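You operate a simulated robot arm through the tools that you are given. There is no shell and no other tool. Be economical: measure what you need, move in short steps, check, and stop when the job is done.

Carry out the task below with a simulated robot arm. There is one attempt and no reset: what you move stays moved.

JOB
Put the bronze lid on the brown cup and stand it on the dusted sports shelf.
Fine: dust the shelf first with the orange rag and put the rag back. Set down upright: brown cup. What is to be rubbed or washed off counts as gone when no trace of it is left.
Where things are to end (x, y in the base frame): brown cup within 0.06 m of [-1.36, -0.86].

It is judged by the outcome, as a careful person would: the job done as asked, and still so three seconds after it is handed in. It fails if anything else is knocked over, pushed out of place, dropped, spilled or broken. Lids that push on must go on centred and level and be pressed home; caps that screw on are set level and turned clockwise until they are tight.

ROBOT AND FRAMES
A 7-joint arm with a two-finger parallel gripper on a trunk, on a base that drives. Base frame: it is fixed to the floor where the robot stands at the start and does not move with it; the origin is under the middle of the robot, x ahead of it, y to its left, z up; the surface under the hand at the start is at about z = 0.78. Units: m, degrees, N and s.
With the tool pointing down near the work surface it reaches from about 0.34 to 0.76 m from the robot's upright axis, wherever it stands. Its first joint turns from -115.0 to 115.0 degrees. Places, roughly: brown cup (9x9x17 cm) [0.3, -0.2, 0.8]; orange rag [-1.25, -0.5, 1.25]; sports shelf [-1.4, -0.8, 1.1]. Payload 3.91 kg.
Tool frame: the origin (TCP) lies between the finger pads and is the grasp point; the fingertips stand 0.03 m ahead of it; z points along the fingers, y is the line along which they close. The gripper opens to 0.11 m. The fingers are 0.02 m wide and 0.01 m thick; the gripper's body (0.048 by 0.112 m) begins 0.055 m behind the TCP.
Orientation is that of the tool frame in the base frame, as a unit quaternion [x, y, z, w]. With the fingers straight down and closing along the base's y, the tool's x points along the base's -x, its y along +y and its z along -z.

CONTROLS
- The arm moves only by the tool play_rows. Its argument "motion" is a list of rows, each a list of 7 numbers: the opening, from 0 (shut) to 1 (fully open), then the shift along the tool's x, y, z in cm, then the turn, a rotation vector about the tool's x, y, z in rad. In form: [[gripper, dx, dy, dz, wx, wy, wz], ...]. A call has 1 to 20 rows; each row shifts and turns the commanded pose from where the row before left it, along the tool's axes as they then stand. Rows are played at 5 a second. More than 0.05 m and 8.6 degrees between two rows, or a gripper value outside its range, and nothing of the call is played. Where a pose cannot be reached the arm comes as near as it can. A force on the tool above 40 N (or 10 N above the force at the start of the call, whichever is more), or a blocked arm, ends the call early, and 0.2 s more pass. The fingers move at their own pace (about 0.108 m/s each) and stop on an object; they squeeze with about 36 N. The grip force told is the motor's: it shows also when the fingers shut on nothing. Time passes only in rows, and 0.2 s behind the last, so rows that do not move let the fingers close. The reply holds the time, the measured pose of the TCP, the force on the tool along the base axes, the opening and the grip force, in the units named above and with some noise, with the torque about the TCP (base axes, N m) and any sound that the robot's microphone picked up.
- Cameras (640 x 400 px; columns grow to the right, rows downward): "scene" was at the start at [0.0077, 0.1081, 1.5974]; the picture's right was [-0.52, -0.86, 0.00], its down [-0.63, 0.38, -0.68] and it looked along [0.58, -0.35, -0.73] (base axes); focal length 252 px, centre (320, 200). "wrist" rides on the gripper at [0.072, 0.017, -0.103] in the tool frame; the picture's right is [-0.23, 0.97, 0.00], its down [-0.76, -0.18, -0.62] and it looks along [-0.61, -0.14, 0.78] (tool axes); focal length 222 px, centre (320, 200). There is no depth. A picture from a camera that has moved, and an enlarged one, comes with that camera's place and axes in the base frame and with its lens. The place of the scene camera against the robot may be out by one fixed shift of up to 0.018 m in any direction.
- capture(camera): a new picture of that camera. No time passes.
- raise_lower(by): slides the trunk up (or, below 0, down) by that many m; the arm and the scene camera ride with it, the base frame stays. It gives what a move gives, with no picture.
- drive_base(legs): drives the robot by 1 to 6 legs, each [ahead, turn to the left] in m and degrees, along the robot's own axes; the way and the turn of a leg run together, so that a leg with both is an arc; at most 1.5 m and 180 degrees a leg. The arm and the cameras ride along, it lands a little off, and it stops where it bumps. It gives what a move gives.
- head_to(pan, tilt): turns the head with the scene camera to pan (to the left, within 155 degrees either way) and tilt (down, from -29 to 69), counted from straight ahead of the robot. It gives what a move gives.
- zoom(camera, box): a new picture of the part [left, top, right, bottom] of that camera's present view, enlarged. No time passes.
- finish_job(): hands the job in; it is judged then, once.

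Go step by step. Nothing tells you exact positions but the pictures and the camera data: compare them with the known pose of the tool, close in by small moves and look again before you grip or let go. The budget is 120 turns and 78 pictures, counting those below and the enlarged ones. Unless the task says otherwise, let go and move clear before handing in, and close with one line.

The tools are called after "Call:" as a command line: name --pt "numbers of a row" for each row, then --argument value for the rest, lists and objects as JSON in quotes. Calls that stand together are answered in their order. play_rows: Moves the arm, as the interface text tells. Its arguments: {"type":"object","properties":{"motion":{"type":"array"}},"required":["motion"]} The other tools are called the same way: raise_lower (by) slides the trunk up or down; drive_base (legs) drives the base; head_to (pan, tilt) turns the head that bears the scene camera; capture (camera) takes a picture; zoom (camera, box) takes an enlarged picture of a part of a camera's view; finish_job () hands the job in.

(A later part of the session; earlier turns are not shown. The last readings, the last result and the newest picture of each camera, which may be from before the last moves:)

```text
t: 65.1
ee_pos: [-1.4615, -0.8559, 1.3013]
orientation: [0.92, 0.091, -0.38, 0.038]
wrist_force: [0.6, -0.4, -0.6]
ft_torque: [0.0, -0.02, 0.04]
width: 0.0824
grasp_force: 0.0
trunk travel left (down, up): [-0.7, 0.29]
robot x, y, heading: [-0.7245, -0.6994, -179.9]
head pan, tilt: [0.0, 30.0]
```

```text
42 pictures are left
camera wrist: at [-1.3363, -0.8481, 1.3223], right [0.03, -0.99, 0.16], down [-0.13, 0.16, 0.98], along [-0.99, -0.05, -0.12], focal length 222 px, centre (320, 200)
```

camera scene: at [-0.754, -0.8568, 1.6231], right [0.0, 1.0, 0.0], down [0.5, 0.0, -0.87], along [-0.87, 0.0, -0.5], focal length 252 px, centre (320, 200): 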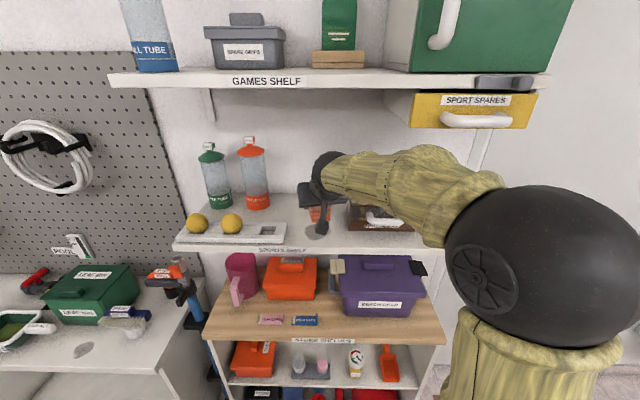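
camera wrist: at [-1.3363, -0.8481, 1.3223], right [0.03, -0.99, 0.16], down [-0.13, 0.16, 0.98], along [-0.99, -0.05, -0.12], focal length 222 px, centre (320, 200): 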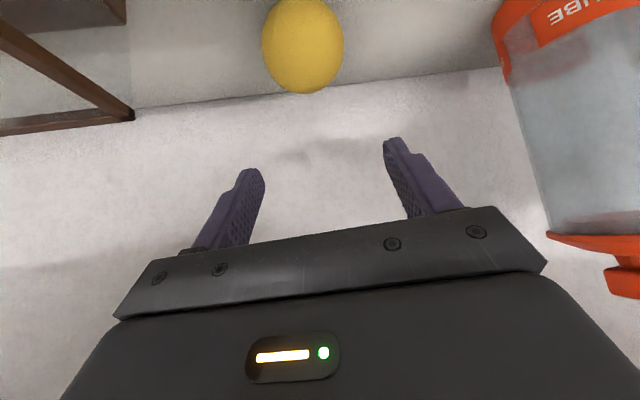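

Ball confirmed at (-1.469,-0.861). I descend around it and grip gently.

Call:
play_rows --pt "0.75 1.5 0 1.5 0 0 0" --pt "0.75 1.5 0 1.5 0 0 0" --pt "0.75 1.5 0 1.5 0 0 0" --pt "0.75 1.2 0 1.2 0 0 0" --pt "0.75 0.6 0 0.6 0 0 0" --pt "0.75 0 0 0 0 0 0" --pt "0.45 0 0 0 0 0 0" --pt "0.45 0 0 0 0 0 0" --pt "0.45 0 0 0 0 0 0"

Call:
capture --camera "wrist"

```text
t: 67.1
ee_pos: [-1.4613, -0.8555, 1.2119]
orientation: [0.919, 0.091, -0.382, 0.038]
wrist_force: [1.3, 0.3, -0.7]
ft_torque: [0.02, 0.0, -0.03]
width: 0.0553
grasp_force: 36.4
trunk travel left (down, up): [-0.7, 0.29]
robot x, y, heading: [-0.7281, -0.7012, -179.7]
head pan, tilt: [0.0, 30.0]
```

```text
41 pictures are left
camera wrist: at [-1.3352, -0.8475, 1.2333], right [0.03, -0.99, 0.16], down [-0.13, 0.16, 0.98], along [-0.99, -0.05, -0.12], focal length 222 px, centre (320, 200)
```

wrist: 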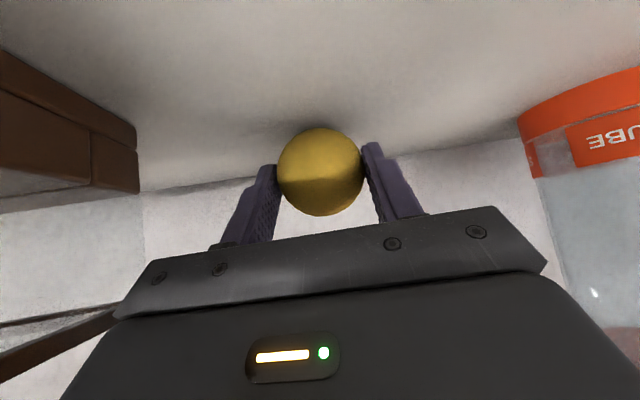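

Ball is held. I lift, draw back and shift over the empty tray pocket.

Call:
play_rows --pt "0.45 -2.55 0 -2.55 0 0 0" --pt "0.45 -2.55 0 -2.55 0 0 0" --pt "0.45 -2.55 0 -2.55 0 0 0" --pt "0.45 2.82 0.81 -2.82 0 0 0" --pt "0.45 2.82 0.81 -2.82 0 0 0" --pt "0.45 2.82 0.81 -2.82 0 0 0" --pt "0.45 2.82 0.81 -2.82 0 0 0" --pt "0.45 -0.48 3.36 0.48 0 0 0" --pt "0.45 -0.48 3.36 0.48 0 0 0" --pt "0.45 -0.48 3.36 0.48 0 0 0" --pt "0.45 -0.48 3.36 0.48 0 0 0" --pt "0.45 0 0 0 0 0 0" --pt "0.45 0 0 0 0 0 0"

Call:
capture --camera "wrist"

Call:
zoom --camera "scene" --box '[170, 130, 410, 280]'

```text
t: 69.9
ee_pos: [-1.2983, -0.9944, 1.318]
orientation: [0.919, 0.091, -0.382, 0.038]
wrist_force: [-0.2, 0.6, 0.1]
ft_torque: [-0.04, 0.02, -0.03]
width: 0.0551
grasp_force: 35.9
trunk travel left (down, up): [-0.7, 0.29]
robot x, y, heading: [-0.7256, -0.6977, -179.7]
head pan, tilt: [0.0, 30.0]
```

```text
40 pictures are left
camera wrist: at [-1.1717, -0.985, 1.3406], right [0.03, -0.99, 0.16], down [-0.13, 0.16, 0.98], along [-0.99, -0.05, -0.12], focal length 222 px, centre (320, 200)
```

wrist: 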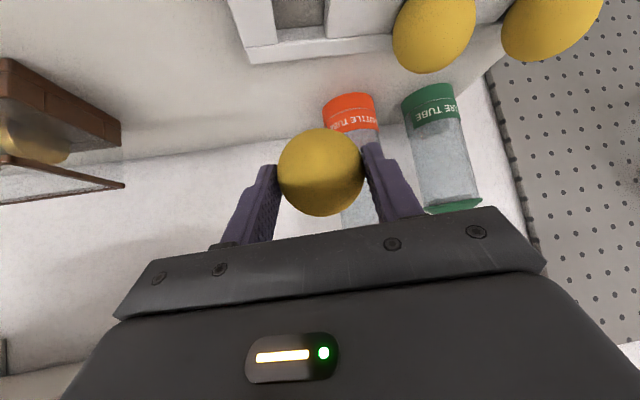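

```text
2.67 times, centred on (290, 205) of scene
camera zoom: at [-0.7547, -0.8572, 1.623], right [0.0, 1.0, 0.0], down [0.5, 0.0, -0.87], along [-0.87, 0.0, -0.5], focal length 671 px, centre (400, 187)
```

zoom: 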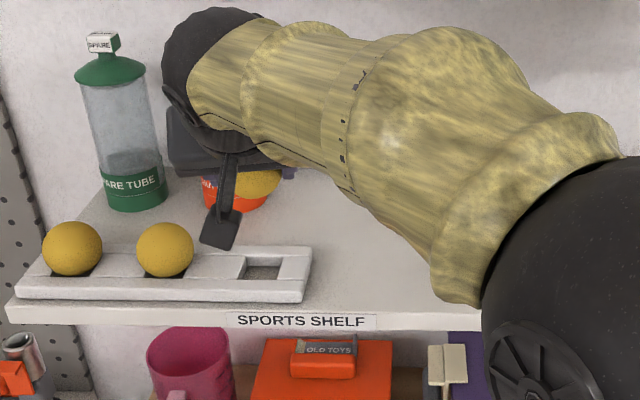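

Pocket/ball home works out at ≈(-1.314,-1.001). I fine-adjust and lower.

Call:
play_rows --pt "0.45 -0.06 0.5 0.06 0 0 0" --pt "0.45 1.5 0 1.5 0 0 0" --pt "0.45 1.5 0 1.5 0 0 0" --pt "0.45 1.5 0 1.5 0 0 0" --pt "0.45 0.5 0 0.5 0 0 0" --pt "0.45 0 0 0 0 0 0"

Call:
capture --camera "wrist"

Call:
zoom --camera "scene" --box '[170, 180, 330, 280]'

```text
t: 71.3
ee_pos: [-1.298, -1.0002, 1.2479]
orientation: [0.919, 0.091, -0.382, 0.038]
wrist_force: [0.4, 0.9, -0.2]
ft_torque: [-0.02, 0.02, 0.0]
width: 0.0552
grasp_force: 36.3
trunk travel left (down, up): [-0.7, 0.29]
robot x, y, heading: [-0.7266, -0.6969, -180.1]
head pan, tilt: [0.0, 30.0]
```

```text
38 pictures are left
camera wrist: at [-1.1721, -0.9901, 1.2702], right [0.03, -0.99, 0.16], down [-0.13, 0.16, 0.98], along [-0.99, -0.05, -0.12], focal length 222 px, centre (320, 200)
```

wrist: 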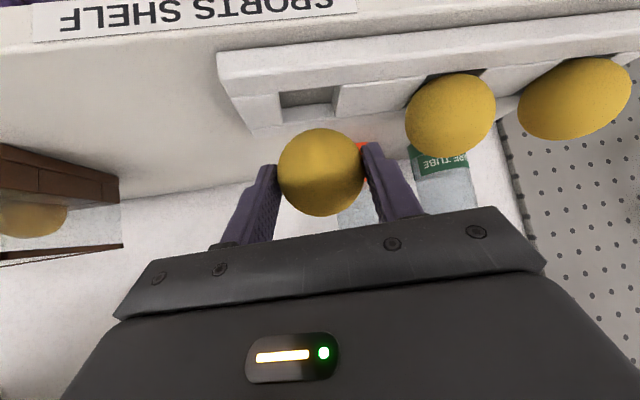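

```text
4.00 times, centred on (250, 230) of scene
camera zoom: at [-0.7546, -0.857, 1.6231], right [0.0, 1.0, 0.0], down [0.5, 0.0, -0.87], along [-0.87, 0.0, -0.5], focal length 1006 px, centre (600, 80)
```

zoom: 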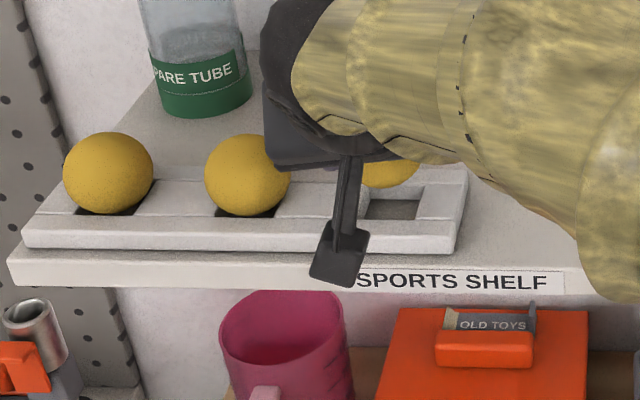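

Call:
play_rows --pt "0.45 0.7 0 0.7 0 0 0" --pt "0.45 0.5 0 0.5 0 0 0" --pt "0.45 0.35 0 0.35 0 0 0" --pt "0.45 0 0 0 0 0 0"

Call:
capture --camera "wrist"

```text
t: 72.3
ee_pos: [-1.297, -0.9985, 1.227]
orientation: [0.919, 0.091, -0.382, 0.038]
wrist_force: [0.0, -0.1, -0.6]
ft_torque: [0.0, -0.01, -0.01]
width: 0.0551
grasp_force: 36.3
trunk travel left (down, up): [-0.7, 0.29]
robot x, y, heading: [-0.7254, -0.6984, -179.8]
head pan, tilt: [0.0, 30.0]
```

```text
36 pictures are left
camera wrist: at [-1.1717, -0.9901, 1.2485], right [0.03, -0.99, 0.16], down [-0.13, 0.16, 0.98], along [-0.99, -0.05, -0.12], focal length 222 px, centre (320, 200)
```

wrist: 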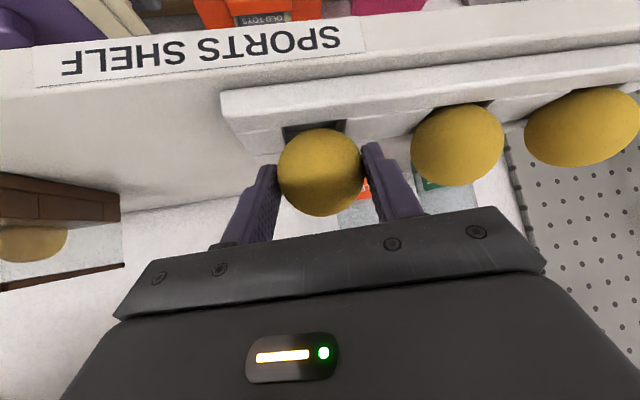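

Call:
play_rows --pt "0.45 0.15 0 0.15 0 0 0" --pt "0.45 0.1 0 0.1 0 0 0" --pt "0.53 0 0 0 0 0 0" --pt "0.62 0 0 0 0 0 0" --pt "0.62 0 0 0 0 0 0" --pt "0.62 0 0 0 0 0 0" --pt "0.62 -0.7 0 -0.7 0 0 0" --pt "0.62 -1.5 0 -1.5 0 0 0" --pt "0.62 -2 0 -2 0 0 0" --pt "0.62 -2 0 -2 0 0 0" --pt "0.62 0 0 0 0 0 0"

Call:
capture --camera "wrist"

```text
t: 74.7
ee_pos: [-1.2975, -0.9985, 1.3114]
orientation: [0.919, 0.091, -0.382, 0.037]
wrist_force: [0.0, 0.0, 0.6]
ft_torque: [0.01, -0.01, -0.02]
width: 0.0682
grasp_force: 0.1
trunk travel left (down, up): [-0.7, 0.29]
robot x, y, heading: [-0.7252, -0.6968, -179.6]
head pan, tilt: [0.0, 30.0]
```

```text
35 pictures are left
camera wrist: at [-1.1715, -0.99, 1.3331], right [0.03, -0.99, 0.16], down [-0.13, 0.16, 0.98], along [-0.99, -0.05, -0.12], focal length 222 px, centre (320, 200)
```

wrist: 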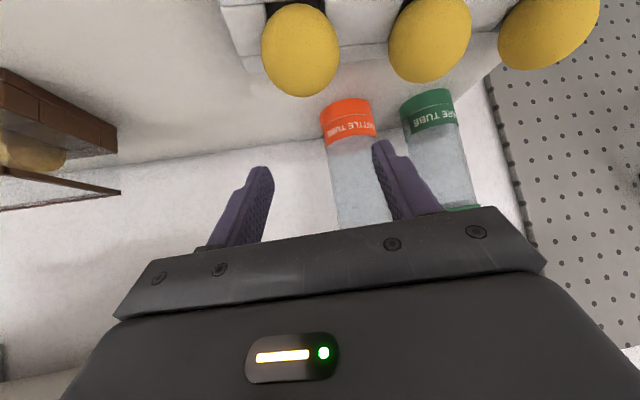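

All three balls are back in the tray. Now I back off and drive round to the table for the lid and cup.

Call:
drive_base --legs '[[-0.3, 0], [0, -82.9], [0.605, 0], [0, -97.1], [0.4, 0]]'

Call:
head_to --pan -5 --tilt 55

Call:
capture --camera "scene"

```text
t: 94.1
ee_pos: [0.4771, 0.1918, 1.3117]
orientation: [-0.087, 0.92, 0.036, 0.381]
wrist_force: [0.0, -0.1, -0.3]
ft_torque: [-0.01, 0.0, 0.0]
width: 0.0679
grasp_force: 0.1
trunk travel left (down, up): [-0.7, 0.29]
robot x, y, heading: [-0.1023, -0.1017, -0.1]
head pan, tilt: [0.0, 30.0]
```

```text
t: 95.0
ee_pos: [0.4764, 0.1922, 1.3116]
orientation: [-0.087, 0.919, 0.036, 0.382]
wrist_force: [-0.7, -0.5, -0.5]
ft_torque: [0.0, -0.01, -0.02]
width: 0.0679
grasp_force: 0.1
trunk travel left (down, up): [-0.7, 0.29]
robot x, y, heading: [-0.0994, -0.1, -0.3]
head pan, tilt: [-5.0, 55.0]
```

```text
34 pictures are left
camera scene: at [-0.0875, 0.0413, 1.5871], right [-0.09, -1.0, 0.0], down [-0.82, 0.07, -0.57], along [0.57, -0.05, -0.82], focal length 252 px, centre (320, 200)
```

scene: 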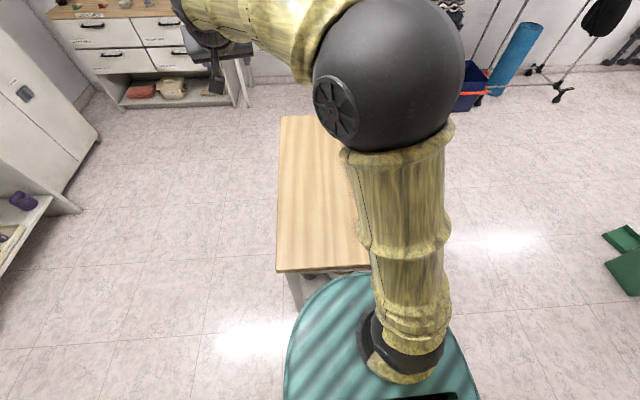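

The head camera is hidden by the arm, so I bring the hand straight-down near the cup and use the wrist camera.

Call:
play_rows --pt "0.7 0 0 0 0 0.131 0" --pt "0.7 0 0 0 0 0.131 0" --pt "0.7 0 0 0 0 0.131 0" --pt "0.7 0 0 0 0 0.131 0" --pt "0.7 0 0 0 0 0.131 0" --pt "0.7 0 0 0 0 0.131 0" --pt "0.7 0 0 0 0 0 0.1" --pt "0.7 0 0 0 0 0 0.1" --pt "0.7 1.97 -4.36 1.1 0 0 0" --pt "0.7 1.97 -4.36 1.1 0 0 0" --pt "0.7 1.97 -4.36 1.1 0 0 0" --pt "0.7 1.97 -4.36 1.1 0 0 0" --pt "0.7 1.97 -4.36 1.1 0 0 0" --pt "0.7 1.97 -4.36 1.1 0 0 0" --pt "0.7 1.97 -4.36 1.1 0 0 0" --pt "0.7 1.97 -4.36 1.1 0 0 0" --pt "0.7 1.97 -4.36 1.1 0 0 0" --pt "0.7 0 0 0 0 0 0" --pt "0.7 0 0 0 0 0 0"

Call:
capture --camera "wrist"

```text
t: 99.0
ee_pos: [0.3098, -0.1981, 1.179]
orientation: [0.005, 0.998, 0.013, 0.066]
wrist_force: [0.1, -0.3, -0.2]
ft_torque: [-0.02, -0.01, 0.0]
width: 0.0767
grasp_force: 0.0
out of reach, approached as far as the arm can: row 6
trunk travel left (down, up): [-0.7, 0.29]
robot x, y, heading: [-0.0986, -0.1022, -0.3]
head pan, tilt: [-5.0, 55.0]
```

```text
33 pictures are left
camera wrist: at [0.2254, -0.1823, 1.2731], right [0.23, 0.97, 0.05], down [0.67, -0.2, 0.71], along [0.7, -0.13, -0.7], focal length 222 px, centre (320, 200)
```

wrist: 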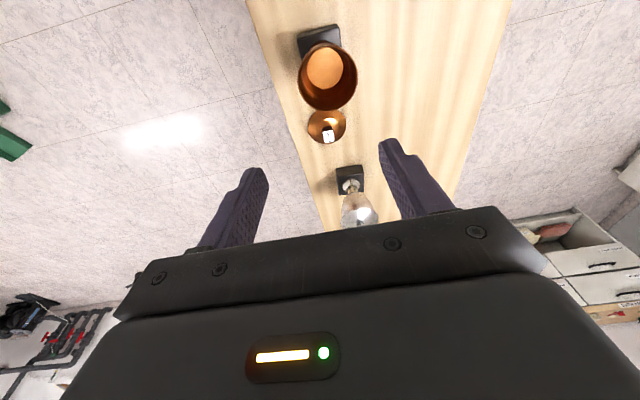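

The last bit of pitch wasn't reached; I fix it and move above the lid at ≈(0.473,-0.20) for a close look.

Call:
play_rows --pt "0.5 -4.1 0 0 0 0.066 0" --pt "0.5 -4.1 0 0 0 0.066 0" --pt "0.5 -4.1 0 0 0 0 0" --pt "0.5 -4.1 0 0 0 0 0" --pt "0.5 0 0 4.6 0 0 0" --pt "0.5 0 0 4.6 0 0 0" --pt "0.5 0 0 4.6 0 0 0" --pt "0.5 0 0 4.6 0 0 0" --pt "0.5 0 0 4.0 0 0 0" --pt "0.5 0 0 0 0 0 0" --pt "0.5 0 0 0 0 0 0"

Call:
capture --camera "wrist"

Call:
capture --camera "scene"

```text
t: 101.3
ee_pos: [0.4739, -0.1909, 0.9651]
orientation: [0.004, 1.0, 0.013, -0.001]
wrist_force: [0.2, -0.2, -0.6]
ft_torque: [-0.02, -0.02, -0.02]
width: 0.0549
grasp_force: 0.0
trunk travel left (down, up): [-0.7, 0.29]
robot x, y, heading: [-0.0996, -0.1056, -0.4]
head pan, tilt: [-5.0, 55.0]
```

```text
32 pictures are left
camera wrist: at [0.4013, -0.176, 1.0678], right [0.24, 0.97, 0.02], down [0.76, -0.2, 0.62], along [0.6, -0.13, -0.79], focal length 222 px, centre (320, 200)
```

wrist: 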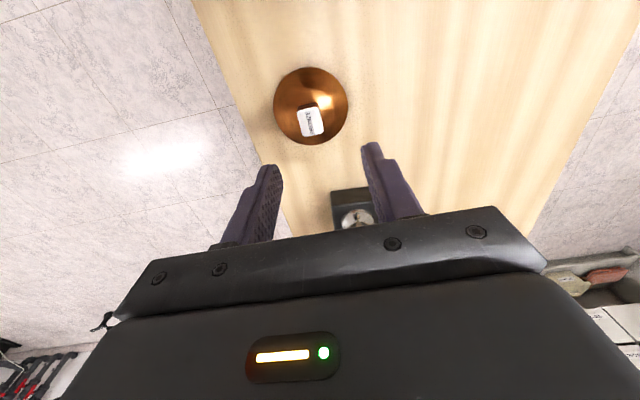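

```text
31 pictures are left
camera scene: at [-0.0874, 0.0412, 1.587], right [-0.09, -1.0, 0.0], down [-0.82, 0.07, -0.57], along [0.57, -0.05, -0.82], focal length 252 px, centre (320, 200)
```

scene: 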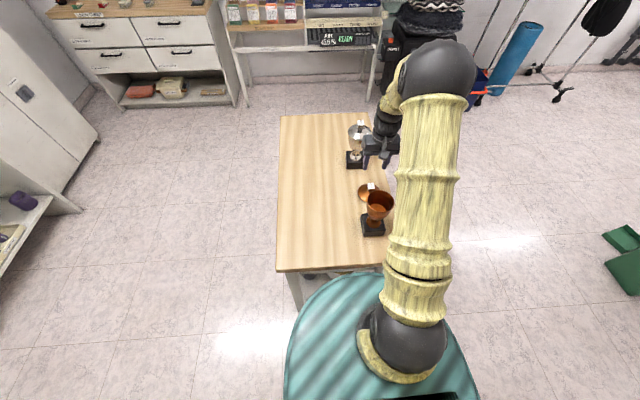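

Call:
zoom --camera "wrist" --box '[260, 56, 360, 156]'

Call:
zoom --camera "scene" --box '[335, 165, 405, 245]'

```text
4.00 times, centred on (310, 106) of wrist
camera zoom: at [0.4013, -0.176, 1.0678], right [0.24, 0.97, 0.02], down [0.76, -0.2, 0.62], along [0.6, -0.13, -0.79], focal length 888 px, centre (360, 576)
```

zoom: 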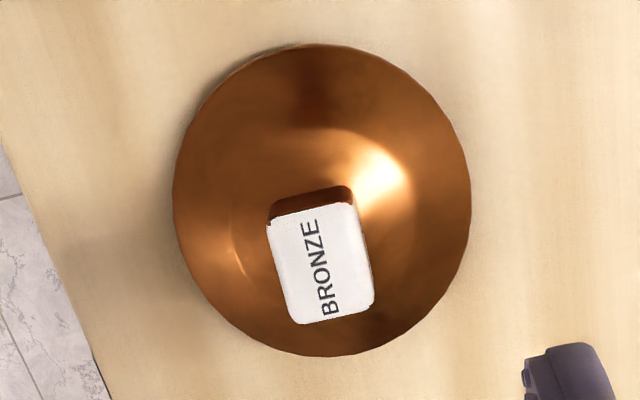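

```text
5.00 times, centred on (370, 205) of scene
camera zoom: at [-0.0874, 0.0412, 1.587], right [-0.09, -1.0, 0.0], down [-0.82, 0.07, -0.57], along [0.57, -0.05, -0.82], focal length 1258 px, centre (70, 175)
```

zoom: 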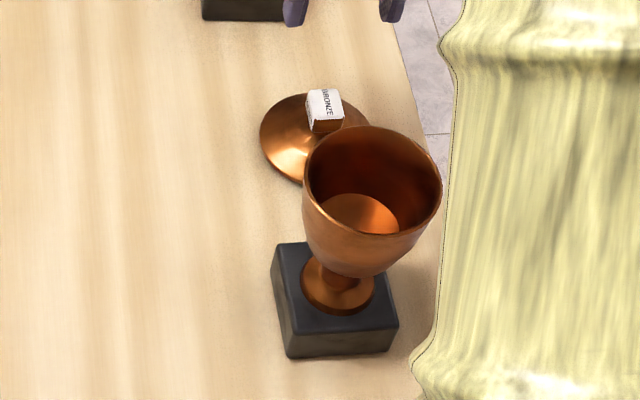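

The lid (Ø≈9 cm) has a rectangular knob, top at z≈0.835. I rotate the hand 90° so the wrist camera stays clear of the cup, level it and look again.

Call:
play_rows --pt "0.5 -0.2 -0.9 0 0.026 0 0" --pt "0.5 0 0 0 0 0 0.1428" --pt "0.5 0 0 0 0 0 0.1428" --pt "0.5 0 0 0 0 0 0.1428" --pt "0.5 0 0 0 0 0 0.1428" --pt "0.5 0 0 0 0 0 0.1428" --pt "0.5 0 0 0 0 0 0.1428" --pt "0.5 0 0 0 0 0 0.1428" --pt "0.5 0 0 0 0 0 0.1428" --pt "0.5 0 0 0 0 0 0.1428" --pt "0.5 0 0 0 0 0 0.1428" --pt "0.5 0 0 0 0 0 0.1428" --pt "0.5 0 0 3.5 0 0 0" --pt "0.5 0 0 3 0 0 0" --pt "0.5 0 0 0 0 0 0" --pt "0.5 0 0 0 0 0 0"

Call:
capture --camera "wrist"

```text
t: 104.8
ee_pos: [0.4735, -0.2005, 0.898]
orientation: [0.71, 0.704, -0.001, -0.001]
wrist_force: [1.0, 1.0, 0.3]
ft_torque: [-0.01, -0.02, 0.01]
width: 0.0551
grasp_force: 0.0
trunk travel left (down, up): [-0.7, 0.29]
robot x, y, heading: [-0.0983, -0.101, -0.4]
head pan, tilt: [-5.0, 55.0]
```

```text
28 pictures are left
camera wrist: at [0.4929, -0.128, 1.0013], right [0.97, -0.24, 0.0], down [-0.18, -0.76, 0.62], along [-0.15, -0.61, -0.78], focal length 222 px, centre (320, 200)
```

wrist: 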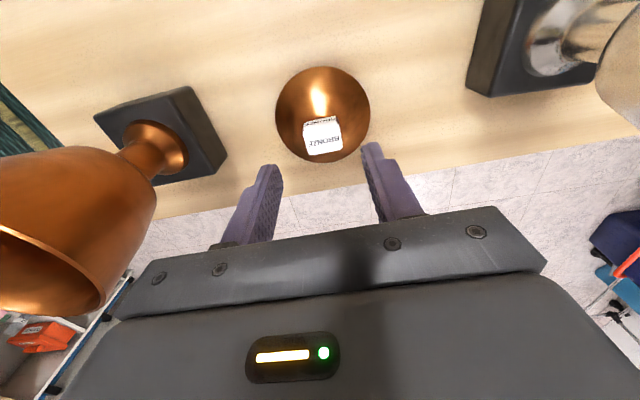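

Call:
play_rows --pt "0.5 0.1 0.4 2 0 0 0" --pt "0.5 0 0 2 0 0 0" --pt "0.5 0 0 0.7 0 0 0" --pt "0.5 0 0 0.5 0 0 0" --pt "0.5 0 0 0 0 0 0"

Call:
capture --camera "wrist"

Call:
zoom --camera "scene" --box '[335, 145, 425, 245]'

```text
t: 106.0
ee_pos: [0.4779, -0.2001, 0.8469]
orientation: [0.71, 0.704, -0.001, -0.002]
wrist_force: [-0.1, 0.0, -1.2]
ft_torque: [-0.02, 0.0, 0.01]
width: 0.0551
grasp_force: 0.1
trunk travel left (down, up): [-0.7, 0.29]
robot x, y, heading: [-0.0962, -0.1049, 0.1]
head pan, tilt: [-5.0, 55.0]
```

```text
27 pictures are left
camera wrist: at [0.4967, -0.1273, 0.9499], right [0.97, -0.24, 0.0], down [-0.18, -0.76, 0.62], along [-0.15, -0.61, -0.78], focal length 222 px, centre (320, 200)
```

wrist: 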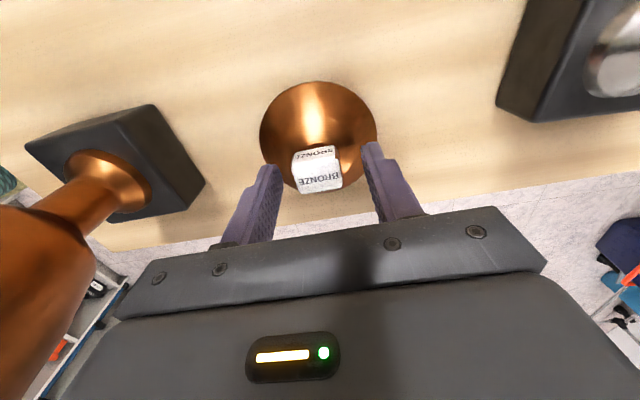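

```text
4.00 times, centred on (380, 195) of scene
camera zoom: at [-0.0875, 0.0412, 1.5871], right [-0.09, -1.0, 0.0], down [-0.82, 0.07, -0.57], along [0.57, -0.05, -0.82], focal length 1006 px, centre (80, 220)
```

zoom: 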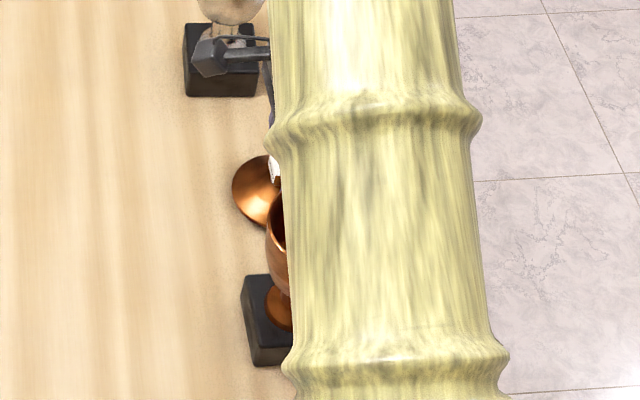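

Knob is centred between the fingers, top at z≈0.838. I close on it.

Call:
play_rows --pt "0.5 0 0 0.2 0 0 0" --pt "0.4 0 0 0 0 0 0" --pt "0.15 0 0 0 0 0 0" --pt "0.15 0 0 0 0 0 0" --pt "0.15 0 0 0 0 0 0" --pt "0.15 0 0 -2 0 0 0" --pt "0.15 0 0 -4 0 0 0" --pt "0.15 0 0 -4.5 0 0 0" --pt "0.15 0 0 -4.5 0 0 0" --pt "0.15 0 0 0 0 0 0"

Call:
capture --camera "wrist"

```text
t: 108.2
ee_pos: [0.478, -0.2007, 0.9937]
orientation: [0.71, 0.704, -0.001, -0.001]
wrist_force: [0.3, -0.8, -0.2]
ft_torque: [-0.02, -0.02, -0.01]
width: 0.0287
grasp_force: 35.9
trunk travel left (down, up): [-0.7, 0.29]
robot x, y, heading: [-0.1024, -0.1045, -0.3]
head pan, tilt: [-5.0, 55.0]
```

```text
25 pictures are left
camera wrist: at [0.4974, -0.1281, 1.0977], right [0.97, -0.24, 0.0], down [-0.18, -0.76, 0.62], along [-0.15, -0.61, -0.78], focal length 222 px, centre (320, 200)
```

wrist: 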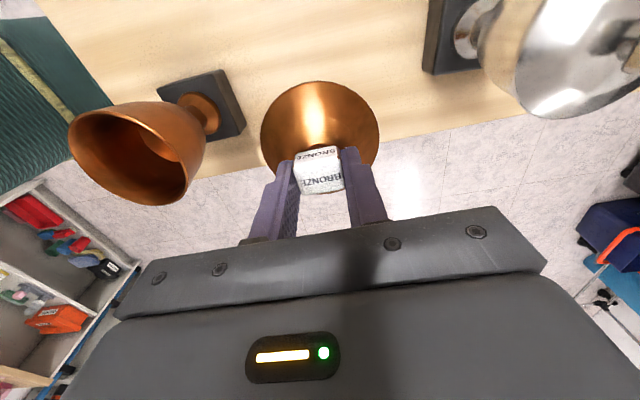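

Lid is held. I zoom on the cup to measure its rim position.

Call:
zoom --camera "wrist" --box '[55, 60, 255, 210]'

Call:
zoom --camera "scene" --box '[335, 165, 425, 245]'

```text
2.67 times, centred on (155, 135) of wrist
camera zoom: at [0.4974, -0.1281, 1.0977], right [0.97, -0.24, 0.0], down [-0.18, -0.76, 0.62], along [-0.15, -0.61, -0.78], focal length 592 px, centre (760, 373)
```

zoom: 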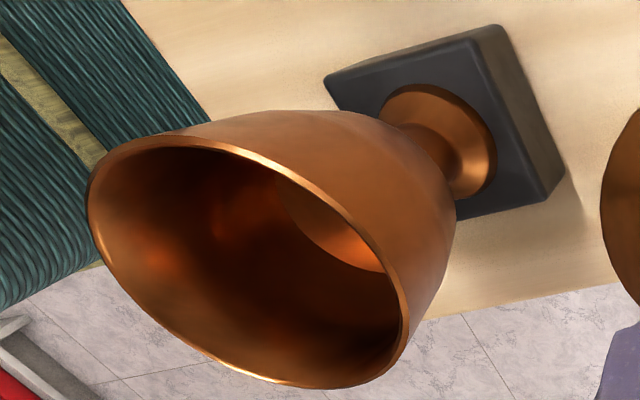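

```text
5.00 times, centred on (380, 205) of scene
camera zoom: at [-0.0871, 0.0412, 1.587], right [-0.09, -1.0, 0.0], down [-0.82, 0.07, -0.57], along [0.57, -0.05, -0.82], focal length 1258 px, centre (20, 175)
```

zoom: 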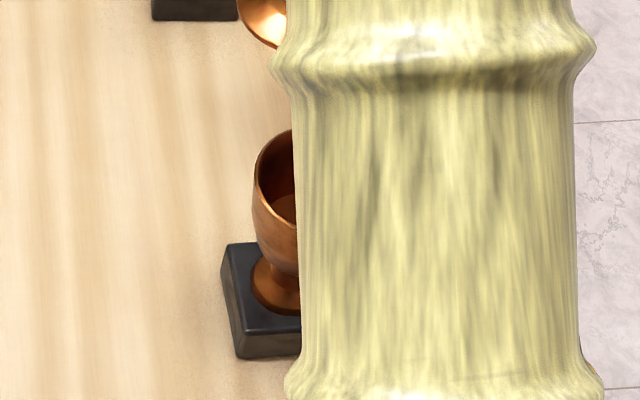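

The x estimate depends on rim height, so I move the held lid (well above) so that the camera looks straight down onto the cup rim.

Call:
play_rows --pt "0.15 0 0 -4.8 0 0 0" --pt "0.15 0 0 -4.8 0 0 0" --pt "0.15 -0.75 -3.34 0 0 0 0" --pt "0.15 -0.75 -3.34 0 0 0 0" --pt "0.15 -0.75 -3.34 0 0 0 0" --pt "0.15 -0.75 -3.34 0 0 0 0" --pt "0.15 -0.75 -3.34 0 0 0 0" --pt "0.15 0 0 0 0 0 0" --pt "0.15 0 0 0 0 0 0"

Call:
zoom --camera "wrist" --box '[220, 0, 420, 190]'

```text
t: 110.2
ee_pos: [0.3119, -0.2354, 1.0913]
orientation: [0.711, 0.704, 0.0, -0.001]
wrist_force: [0.5, -0.3, -0.5]
ft_torque: [0.01, 0.02, 0.0]
width: 0.0288
grasp_force: 36.1
trunk travel left (down, up): [-0.7, 0.29]
robot x, y, heading: [-0.1004, -0.1027, -0.2]
head pan, tilt: [-5.0, 55.0]
```

```text
2.11 times, centred on (320, 95) of wrist
camera zoom: at [0.3303, -0.1633, 1.1943], right [0.97, -0.24, 0.0], down [-0.18, -0.76, 0.62], along [-0.15, -0.61, -0.78], focal length 468 px, centre (320, 421)
```

zoom: 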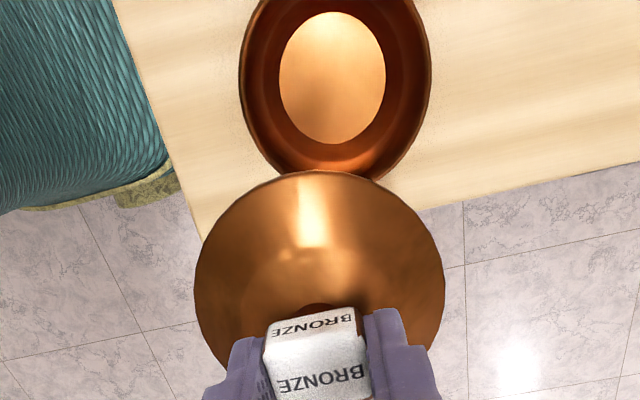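

Rim centre works out at (0.333,-0.176), z≈0.945; the lid is centred on the TCP. I move over the cup and go down to just above the rim.

Call:
play_rows --pt "0.15 2 0.7 0 0 0 0" --pt "0.15 2 0.7 0 0 0 0" --pt "0.15 1.9 0.7 0 0 0 0" --pt "0.15 0 0 2.5 0 0 0" --pt "0.15 0 0 2.5 0 0 0" --pt "0.15 0 0 1.5 0 0 0" --pt "0.15 0 0 0 0 0 0" --pt "0.15 0 0 0 0 0 0"

Call:
zoom --camera "wrist" --box '[220, 20, 420, 190]'

Call:
head_to --pan -15 --tilt 55

Call:
capture --camera "scene"

```text
t: 112.0
ee_pos: [0.3326, -0.1775, 1.0255]
orientation: [0.71, 0.704, -0.001, -0.001]
wrist_force: [0.1, -0.5, 0.0]
ft_torque: [0.0, -0.02, -0.01]
width: 0.029
grasp_force: 36.1
trunk travel left (down, up): [-0.7, 0.29]
robot x, y, heading: [-0.0995, -0.1028, -0.3]
head pan, tilt: [-5.0, 55.0]
```

```text
2.35 times, centred on (320, 105) of wrist
camera zoom: at [0.3518, -0.1047, 1.1293], right [0.97, -0.24, 0.0], down [-0.18, -0.76, 0.62], along [-0.15, -0.61, -0.78], focal length 523 px, centre (320, 424)
```

zoom: 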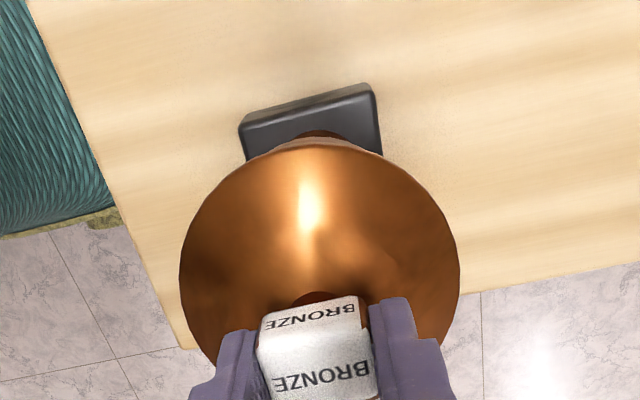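

```text
t: 112.7
ee_pos: [0.3339, -0.177, 1.0258]
orientation: [0.71, 0.704, -0.001, -0.002]
wrist_force: [0.1, -0.8, -0.8]
ft_torque: [0.03, -0.02, -0.01]
width: 0.0287
grasp_force: 36.0
trunk travel left (down, up): [-0.7, 0.29]
robot x, y, heading: [-0.1005, -0.1027, -0.1]
head pan, tilt: [-15.0, 55.0]
```

```text
20 pictures are left
camera scene: at [-0.0897, 0.0289, 1.5871], right [-0.26, -0.97, 0.0], down [-0.79, 0.21, -0.57], along [0.55, -0.15, -0.82], focal length 252 px, centre (320, 200)
```

scene: 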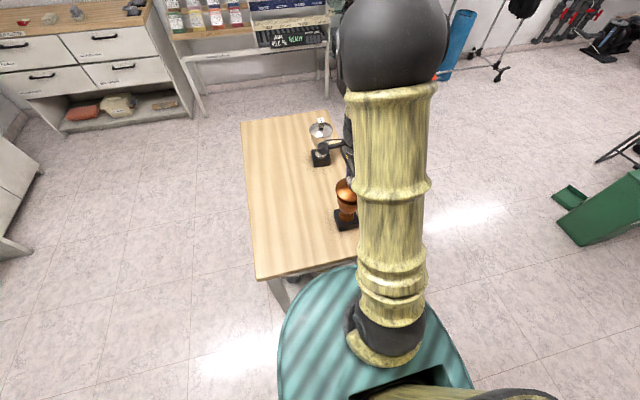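

The plinth's mid-line confirms (0.334,-0.178). I lower the lid in small steps until it seats.

Call:
play_rows --pt "0.15 0 0 0.8 0 0 0" --pt "0.15 0 0 0.5 0 0 0" --pt "0.15 0 0 0.3 0 0 0" --pt "0.15 0 0 0.3 0 0 0" --pt "0.15 0 0 0.3 0 0 0" --pt "0.15 0 0 0 0 0 0"

```text
t: 114.1
ee_pos: [0.3317, -0.177, 1.0036]
orientation: [0.71, 0.704, -0.001, -0.001]
wrist_force: [-1.0, -0.1, -0.1]
ft_torque: [0.01, -0.01, -0.03]
width: 0.0289
grasp_force: 36.1
trunk travel left (down, up): [-0.7, 0.29]
robot x, y, heading: [-0.0993, -0.1042, -0.2]
head pan, tilt: [-15.0, 55.0]
```

Call:
play_rows --pt "0.15 0 0 0.2 0 0 0" --pt "0.15 0 0 0.2 0 0 0" --pt "0.15 0 0 0.2 0 0 0" --pt "0.15 0 0 0.2 0 0 0" --pt "0.15 0 0 0 0 0 0"

Call:
zoom --camera "scene" --box '[310, 150, 390, 240]'

```text
t: 115.0
ee_pos: [0.3339, -0.1774, 1.0012]
orientation: [0.71, 0.705, 0.002, 0.002]
wrist_force: [-5.9, 2.1, 23.4]
ft_torque: [-0.07, 0.49, -0.02]
width: 0.0289
grasp_force: 36.1
trunk travel left (down, up): [-0.7, 0.29]
robot x, y, heading: [-0.099, -0.1028, -0.2]
head pan, tilt: [-15.0, 55.0]
stopped in row 4: the force on the tool passed its limit at 43 N (the readings are from after the stop); the commanded pose is now the measured one
```

```text
4.44 times, centred on (350, 195) of scene
camera zoom: at [-0.093, 0.0296, 1.5872], right [-0.26, -0.97, 0.0], down [-0.79, 0.21, -0.58], along [0.56, -0.15, -0.82], focal length 1118 px, centre (187, 222)
```

zoom: 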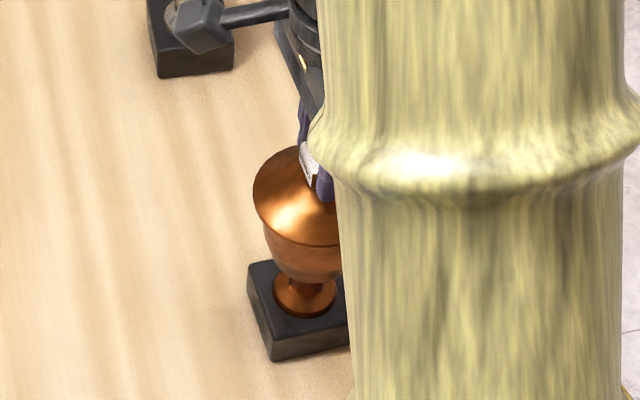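

Contact at TCP z≈1.001 with a small -x side force, so I ease the lid 2 mm toward -x and press again.

Call:
play_rows --pt "0.15 0 -0.2 -0.2 0 0 0" --pt "0.15 0 0 0 0 0 0"

Call:
play_rows --pt "0.15 0 0 0.15 0 0 0" --pt "0.15 0 0 0.15 0 0 0" --pt "0.15 0 0 0.15 0 0 0" --pt "0.15 0 0 0.15 0 0 0" --pt "0.15 0 0 0.1 0 0 0" --pt "0.15 0 0 0 0 0 0"

Call:
capture --camera "wrist"

```text
t: 115.6
ee_pos: [0.3334, -0.1777, 1.0012]
orientation: [0.71, 0.704, 0.002, 0.002]
wrist_force: [1.6, 1.3, 10.4]
ft_torque: [0.15, -0.03, -0.02]
width: 0.0291
grasp_force: 36.2
trunk travel left (down, up): [-0.7, 0.29]
robot x, y, heading: [-0.0981, -0.1024, -0.2]
head pan, tilt: [-15.0, 55.0]
```

```text
t: 116.3
ee_pos: [0.333, -0.1783, 1.0013]
orientation: [0.71, 0.704, 0.004, 0.004]
wrist_force: [-6.2, 2.5, 22.6]
ft_torque: [-0.15, 0.66, 0.0]
width: 0.0288
grasp_force: 36.0
trunk travel left (down, up): [-0.7, 0.29]
robot x, y, heading: [-0.096, -0.102, -0.4]
head pan, tilt: [-15.0, 55.0]
stopped in row 3: the force on the tool passed its limit at 42 N (the readings are from after the stop); the commanded pose is now the measured one
```

```text
18 pictures are left
camera wrist: at [0.3497, -0.1045, 1.1046], right [0.97, -0.24, 0.01], down [-0.19, -0.76, 0.62], along [-0.14, -0.61, -0.78], focal length 222 px, centre (320, 200)
```

wrist: 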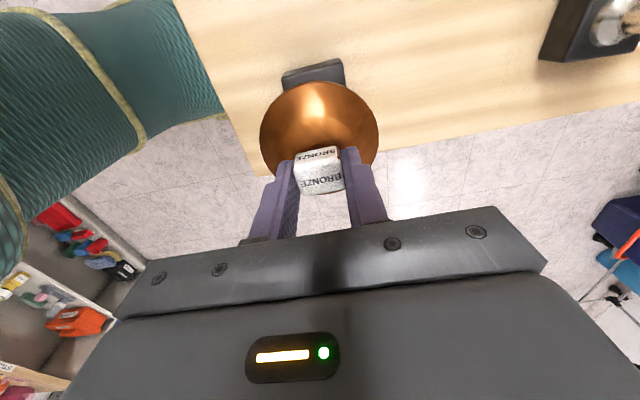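

The lid stops firmly at the same height with about 42 N and is laterally held, so it looks seated. I release, retreat upward and inspect.

Call:
play_rows --pt "0.15 0 0 0 0 0 0" --pt "0.3 0 0 0 0 0 0" --pt "0.5 0 0 0 0 0 0" --pt "0.5 0 0 0 0 0 0" --pt "0.5 0 0 -2 0 0 0" --pt "0.5 0 0 -4 0 0 0" --pt "0.5 0 0 -4 0 0 0" --pt "0.5 3 4 -0.5 0 0 0" --pt "0.5 3 4 0 0 0 0" --pt "0.5 3 4 0 0 0 0" --pt "0.5 0 0 0 0 0 0"

Call:
zoom --camera "wrist" --box '[60, 60, 300, 240]'

Call:
zoom --camera "scene" --box '[310, 150, 390, 240]'

```text
refused: row 8 steps farther than a row can; nothing moved
```

```text
2.22 times, centred on (180, 150) of wrist
camera zoom: at [0.3497, -0.1045, 1.1046], right [0.97, -0.24, 0.01], down [-0.19, -0.76, 0.62], along [-0.14, -0.61, -0.78], focal length 494 px, centre (631, 311)
```

zoom: 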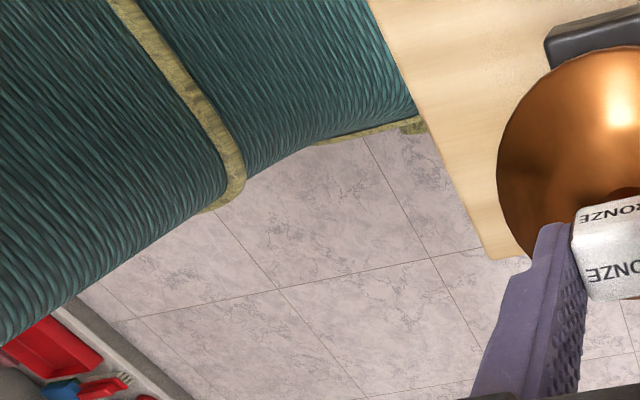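

```text
4.44 times, centred on (350, 195) of scene
camera zoom: at [-0.0925, 0.0296, 1.587], right [-0.26, -0.97, 0.0], down [-0.79, 0.21, -0.57], along [0.55, -0.15, -0.82], focal length 1118 px, centre (187, 222)
```

zoom: 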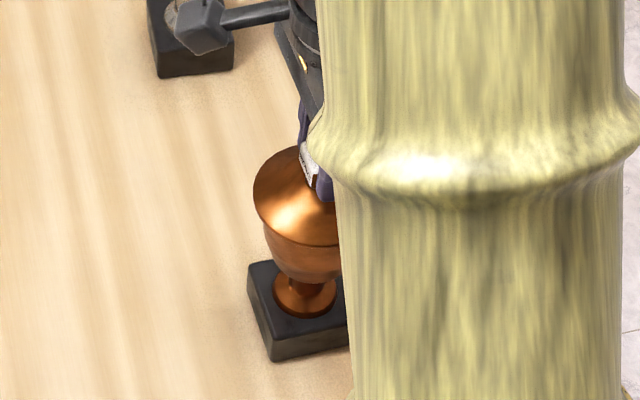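

Call:
play_rows --pt "0.15 0 0 0 0 0 0" --pt "0.3 0 0 0 0 0 0" --pt "0.5 0 0 0 0 0 0" --pt "0.5 0 0 0 0 0 0" --pt "0.5 0 0 -2 0 0 0" --pt "0.5 0 0 -4 0 0 0" --pt "0.5 0 0 -4 0 0 0" --pt "0.5 0 0 0 0 0 -0.1428" --pt "0.5 0 0 0 0 0 -0.1428" --pt "0.5 0 0 0 0 0 -0.1428" --pt "0.5 0 0 0 0 0 -0.1428" --pt "0.5 0 0 0 0 0 -0.1428" --pt "0.5 0 0 0 0 0 -0.1428" --pt "0.5 0 0 0 0 0 -0.1428" --pt "0.5 0 0 0 0 0 -0.1428" --pt "0.5 0 0 0 0 0 -0.1428" --pt "0.5 0 0 0 0 0 -0.1428" --pt "0.5 0 0 0 0 0 -0.1428" --pt "0.5 0 0 0 0 0 0"

Call:
drive_base --legs '[[-0.32, 0]]'

Call:
head_to --pan -5 --tilt 40

Call:
capture --camera "scene"

```text
t: 120.3
ee_pos: [0.3345, -0.1767, 1.0992]
orientation: [0.004, 1.0, 0.001, 0.005]
wrist_force: [-0.5, -0.1, 0.3]
ft_torque: [-0.01, -0.01, 0.02]
width: 0.0551
grasp_force: 0.0
trunk travel left (down, up): [-0.7, 0.29]
robot x, y, heading: [-0.0997, -0.1018, -0.2]
head pan, tilt: [-15.0, 55.0]
heard: snap
```

```text
t: 122.7
ee_pos: [0.0128, -0.1771, 1.101]
orientation: [0.004, 1.0, 0.0, 0.005]
wrist_force: [-0.6, -0.8, 0.5]
ft_torque: [0.01, 0.01, 0.0]
width: 0.0552
grasp_force: 0.1
trunk travel left (down, up): [-0.7, 0.29]
robot x, y, heading: [-0.4154, -0.1038, -0.3]
head pan, tilt: [-15.0, 55.0]
```

```text
t: 123.5
ee_pos: [0.0132, -0.1769, 1.0996]
orientation: [0.004, 1.0, 0.0, 0.005]
wrist_force: [0.3, 0.3, -0.2]
ft_torque: [-0.01, 0.03, 0.0]
width: 0.0548
grasp_force: 0.0
trunk travel left (down, up): [-0.7, 0.29]
robot x, y, heading: [-0.4178, -0.0981, -0.2]
head pan, tilt: [-5.0, 40.0]
```

```text
15 pictures are left
camera scene: at [-0.3947, 0.0411, 1.6077], right [-0.09, -1.0, 0.0], down [-0.64, 0.06, -0.77], along [0.76, -0.07, -0.64], focal length 252 px, centre (320, 200)
```

scene: 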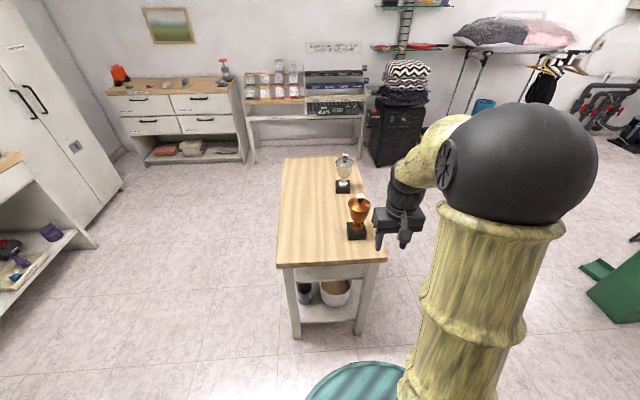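

A snap was heard: the lid clicked home. I check it close up.

Call:
zoom --camera "scene" --box '[325, 180, 395, 250]'

```text
5.71 times, centred on (360, 215) of scene
camera zoom: at [-0.3947, 0.0411, 1.6077], right [-0.09, -1.0, 0.0], down [-0.64, 0.06, -0.77], along [0.76, -0.07, -0.64], focal length 1437 px, centre (91, 114)
```

zoom: 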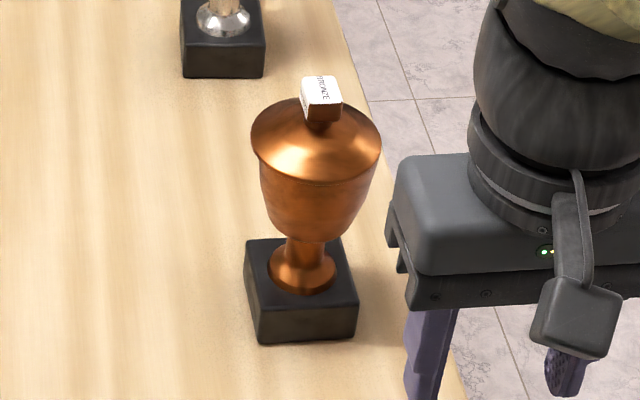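

The lid sits level and centred. Now I prepare a side grasp: move forward, pitch the tool to 20° below horizontal, then lower the trunk to bowl height.

Call:
play_rows --pt "1 -5 0 0 0 0 0" --pt "1 -5 0 0 0 0 0" --pt "1 -5 0 0 0 0 0" --pt "1 0 0 0 0 -0.1357 0" --pt "1 0 0 0 0 -0.1357 0" --pt "1 0 0 0 0 -0.1357 0" --pt "1 0 0 0 0 -0.1357 0" --pt "1 0 0 0 0 -0.1357 0" --pt "1 0 0 0 0 -0.1357 0" --pt "1 0 0 0 0 -0.1357 0" --pt "1 0 0 0 0 -0.1357 0" --pt "1 0 0 0 0 -0.1357 0" --pt "1 0 0 0 0 0 0" --pt "1 0 0 0 0 0 0"

Call:
raise_lower --by -0.174

Call:
capture --camera "wrist"

```text
t: 126.5
ee_pos: [0.1631, -0.1786, 1.1008]
orientation: [0.004, 0.816, -0.003, 0.578]
wrist_force: [-0.2, -0.4, 0.3]
ft_torque: [-0.02, -0.01, 0.02]
width: 0.11
grasp_force: 0.1
trunk travel left (down, up): [-0.7, 0.29]
robot x, y, heading: [-0.4224, -0.0965, -0.2]
head pan, tilt: [-5.0, 40.0]
```

```text
t: 128.4
ee_pos: [0.1637, -0.177, 0.9261]
orientation: [0.004, 0.816, -0.003, 0.577]
wrist_force: [0.2, -0.4, -0.4]
ft_torque: [-0.06, -0.02, -0.01]
width: 0.1099
grasp_force: 0.1
trunk travel left (down, up): [-0.526, 0.464]
robot x, y, heading: [-0.4225, -0.1008, -0.3]
head pan, tilt: [-5.0, 40.0]
```

```text
13 pictures are left
camera wrist: at [0.0429, -0.1599, 0.8931], right [0.08, 0.97, 0.21], down [-0.34, -0.17, 0.93], along [0.94, -0.15, 0.31], focal length 222 px, centre (320, 200)
```

wrist: 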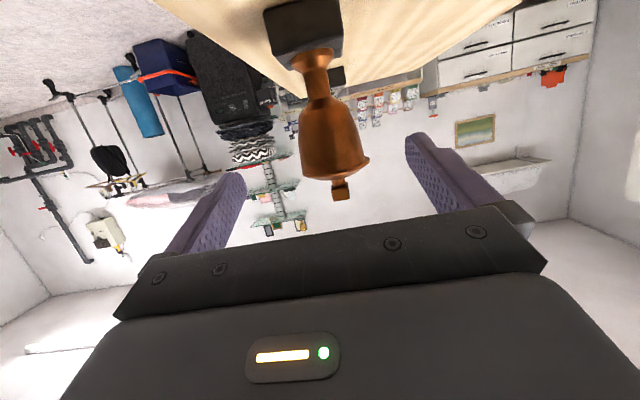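

Cup is centred between the open fingers (axis y≈-0.173). I move in horizontally, with a look before closing.

Call:
play_rows --pt "1 -1.04 0.08 2.96 0 0 0" --pt "1 -1.04 0.08 2.96 0 0 0" --pt "1 -1.04 0.08 2.96 0 0 0" --pt "1 -1.04 0.08 2.96 0 0 0" --pt "1 -1.04 0.08 2.96 0 0 0" --pt "1 0 0 0 0 0 0" --pt "1 0 0 0 0 0 0"

Call:
capture --camera "wrist"

Call:
capture --camera "scene"

```text
t: 130.0
ee_pos: [0.3205, -0.1763, 0.9258]
orientation: [0.004, 0.817, -0.004, 0.577]
wrist_force: [-0.1, 0.2, -0.3]
ft_torque: [-0.01, 0.0, 0.01]
width: 0.1098
grasp_force: 0.0
trunk travel left (down, up): [-0.526, 0.464]
robot x, y, heading: [-0.419, -0.0983, -0.0]
head pan, tilt: [-5.0, 40.0]
```

```text
12 pictures are left
camera wrist: at [0.2001, -0.1579, 0.8924], right [0.08, 0.97, 0.21], down [-0.33, -0.17, 0.93], along [0.94, -0.15, 0.31], focal length 222 px, centre (320, 200)
```

wrist: 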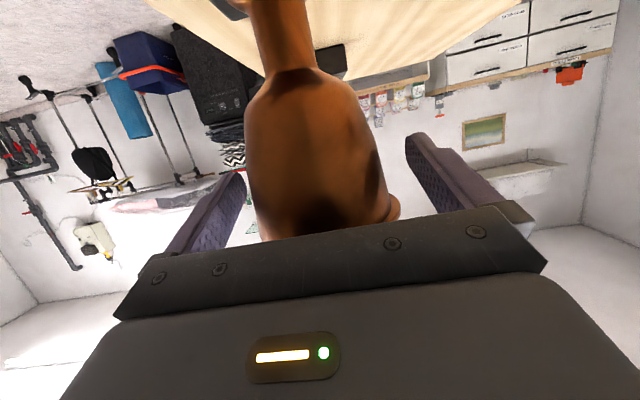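

```text
11 pictures are left
camera scene: at [-0.3948, 0.0411, 1.4337], right [-0.09, -1.0, 0.0], down [-0.64, 0.06, -0.77], along [0.76, -0.07, -0.64], focal length 252 px, centre (320, 200)
```

scene: 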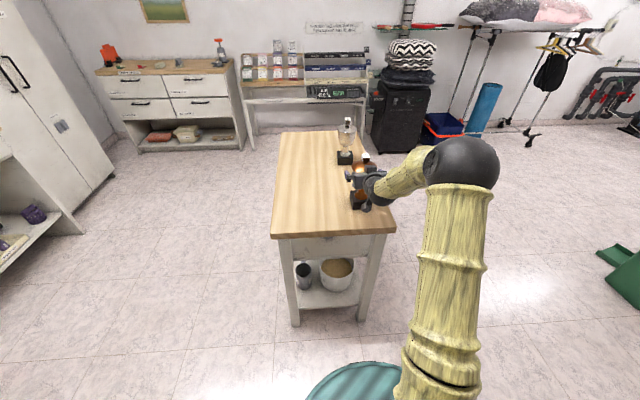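

The bowl is centred between the fingers. I close and lift a little.

Call:
play_rows --pt "0.8 0 0 0 0 0 0" --pt "0.6 0 0 0 0 0 0" --pt "0.55 0 0 0 0 0 0" --pt "0.55 0 0 0 0 0 0" --pt "0.55 0 0 0 0 0 0"

Call:
raise_lower --by 0.06

Call:
zoom --camera "scene" --box '[320, 110, 410, 220]'

```text
t: 131.2
ee_pos: [0.3205, -0.1775, 0.9276]
orientation: [0.004, 0.817, -0.002, 0.577]
wrist_force: [-0.3, -2.6, 1.2]
ft_torque: [-0.14, -0.07, -0.08]
width: 0.0878
grasp_force: 36.2
trunk travel left (down, up): [-0.526, 0.464]
robot x, y, heading: [-0.4216, -0.0988, -0.2]
head pan, tilt: [-5.0, 40.0]
```

```text
t: 132.2
ee_pos: [0.3215, -0.1762, 0.9841]
orientation: [0.004, 0.817, -0.002, 0.576]
wrist_force: [0.2, -0.9, -6.6]
ft_torque: [0.0, 0.09, 0.01]
width: 0.0879
grasp_force: 36.2
trunk travel left (down, up): [-0.586, 0.404]
robot x, y, heading: [-0.4184, -0.0979, -0.3]
head pan, tilt: [-5.0, 40.0]
```

```text
3.64 times, centred on (365, 165) of scene
camera zoom: at [-0.3936, 0.041, 1.4937], right [-0.09, -1.0, 0.0], down [-0.64, 0.06, -0.77], along [0.76, -0.07, -0.64], focal length 915 px, centre (156, 327)
```

zoom: 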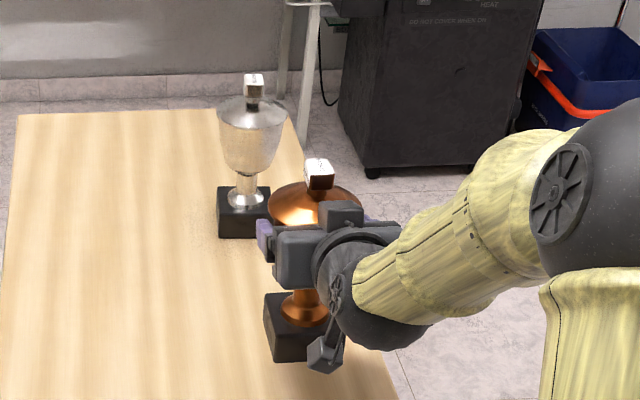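

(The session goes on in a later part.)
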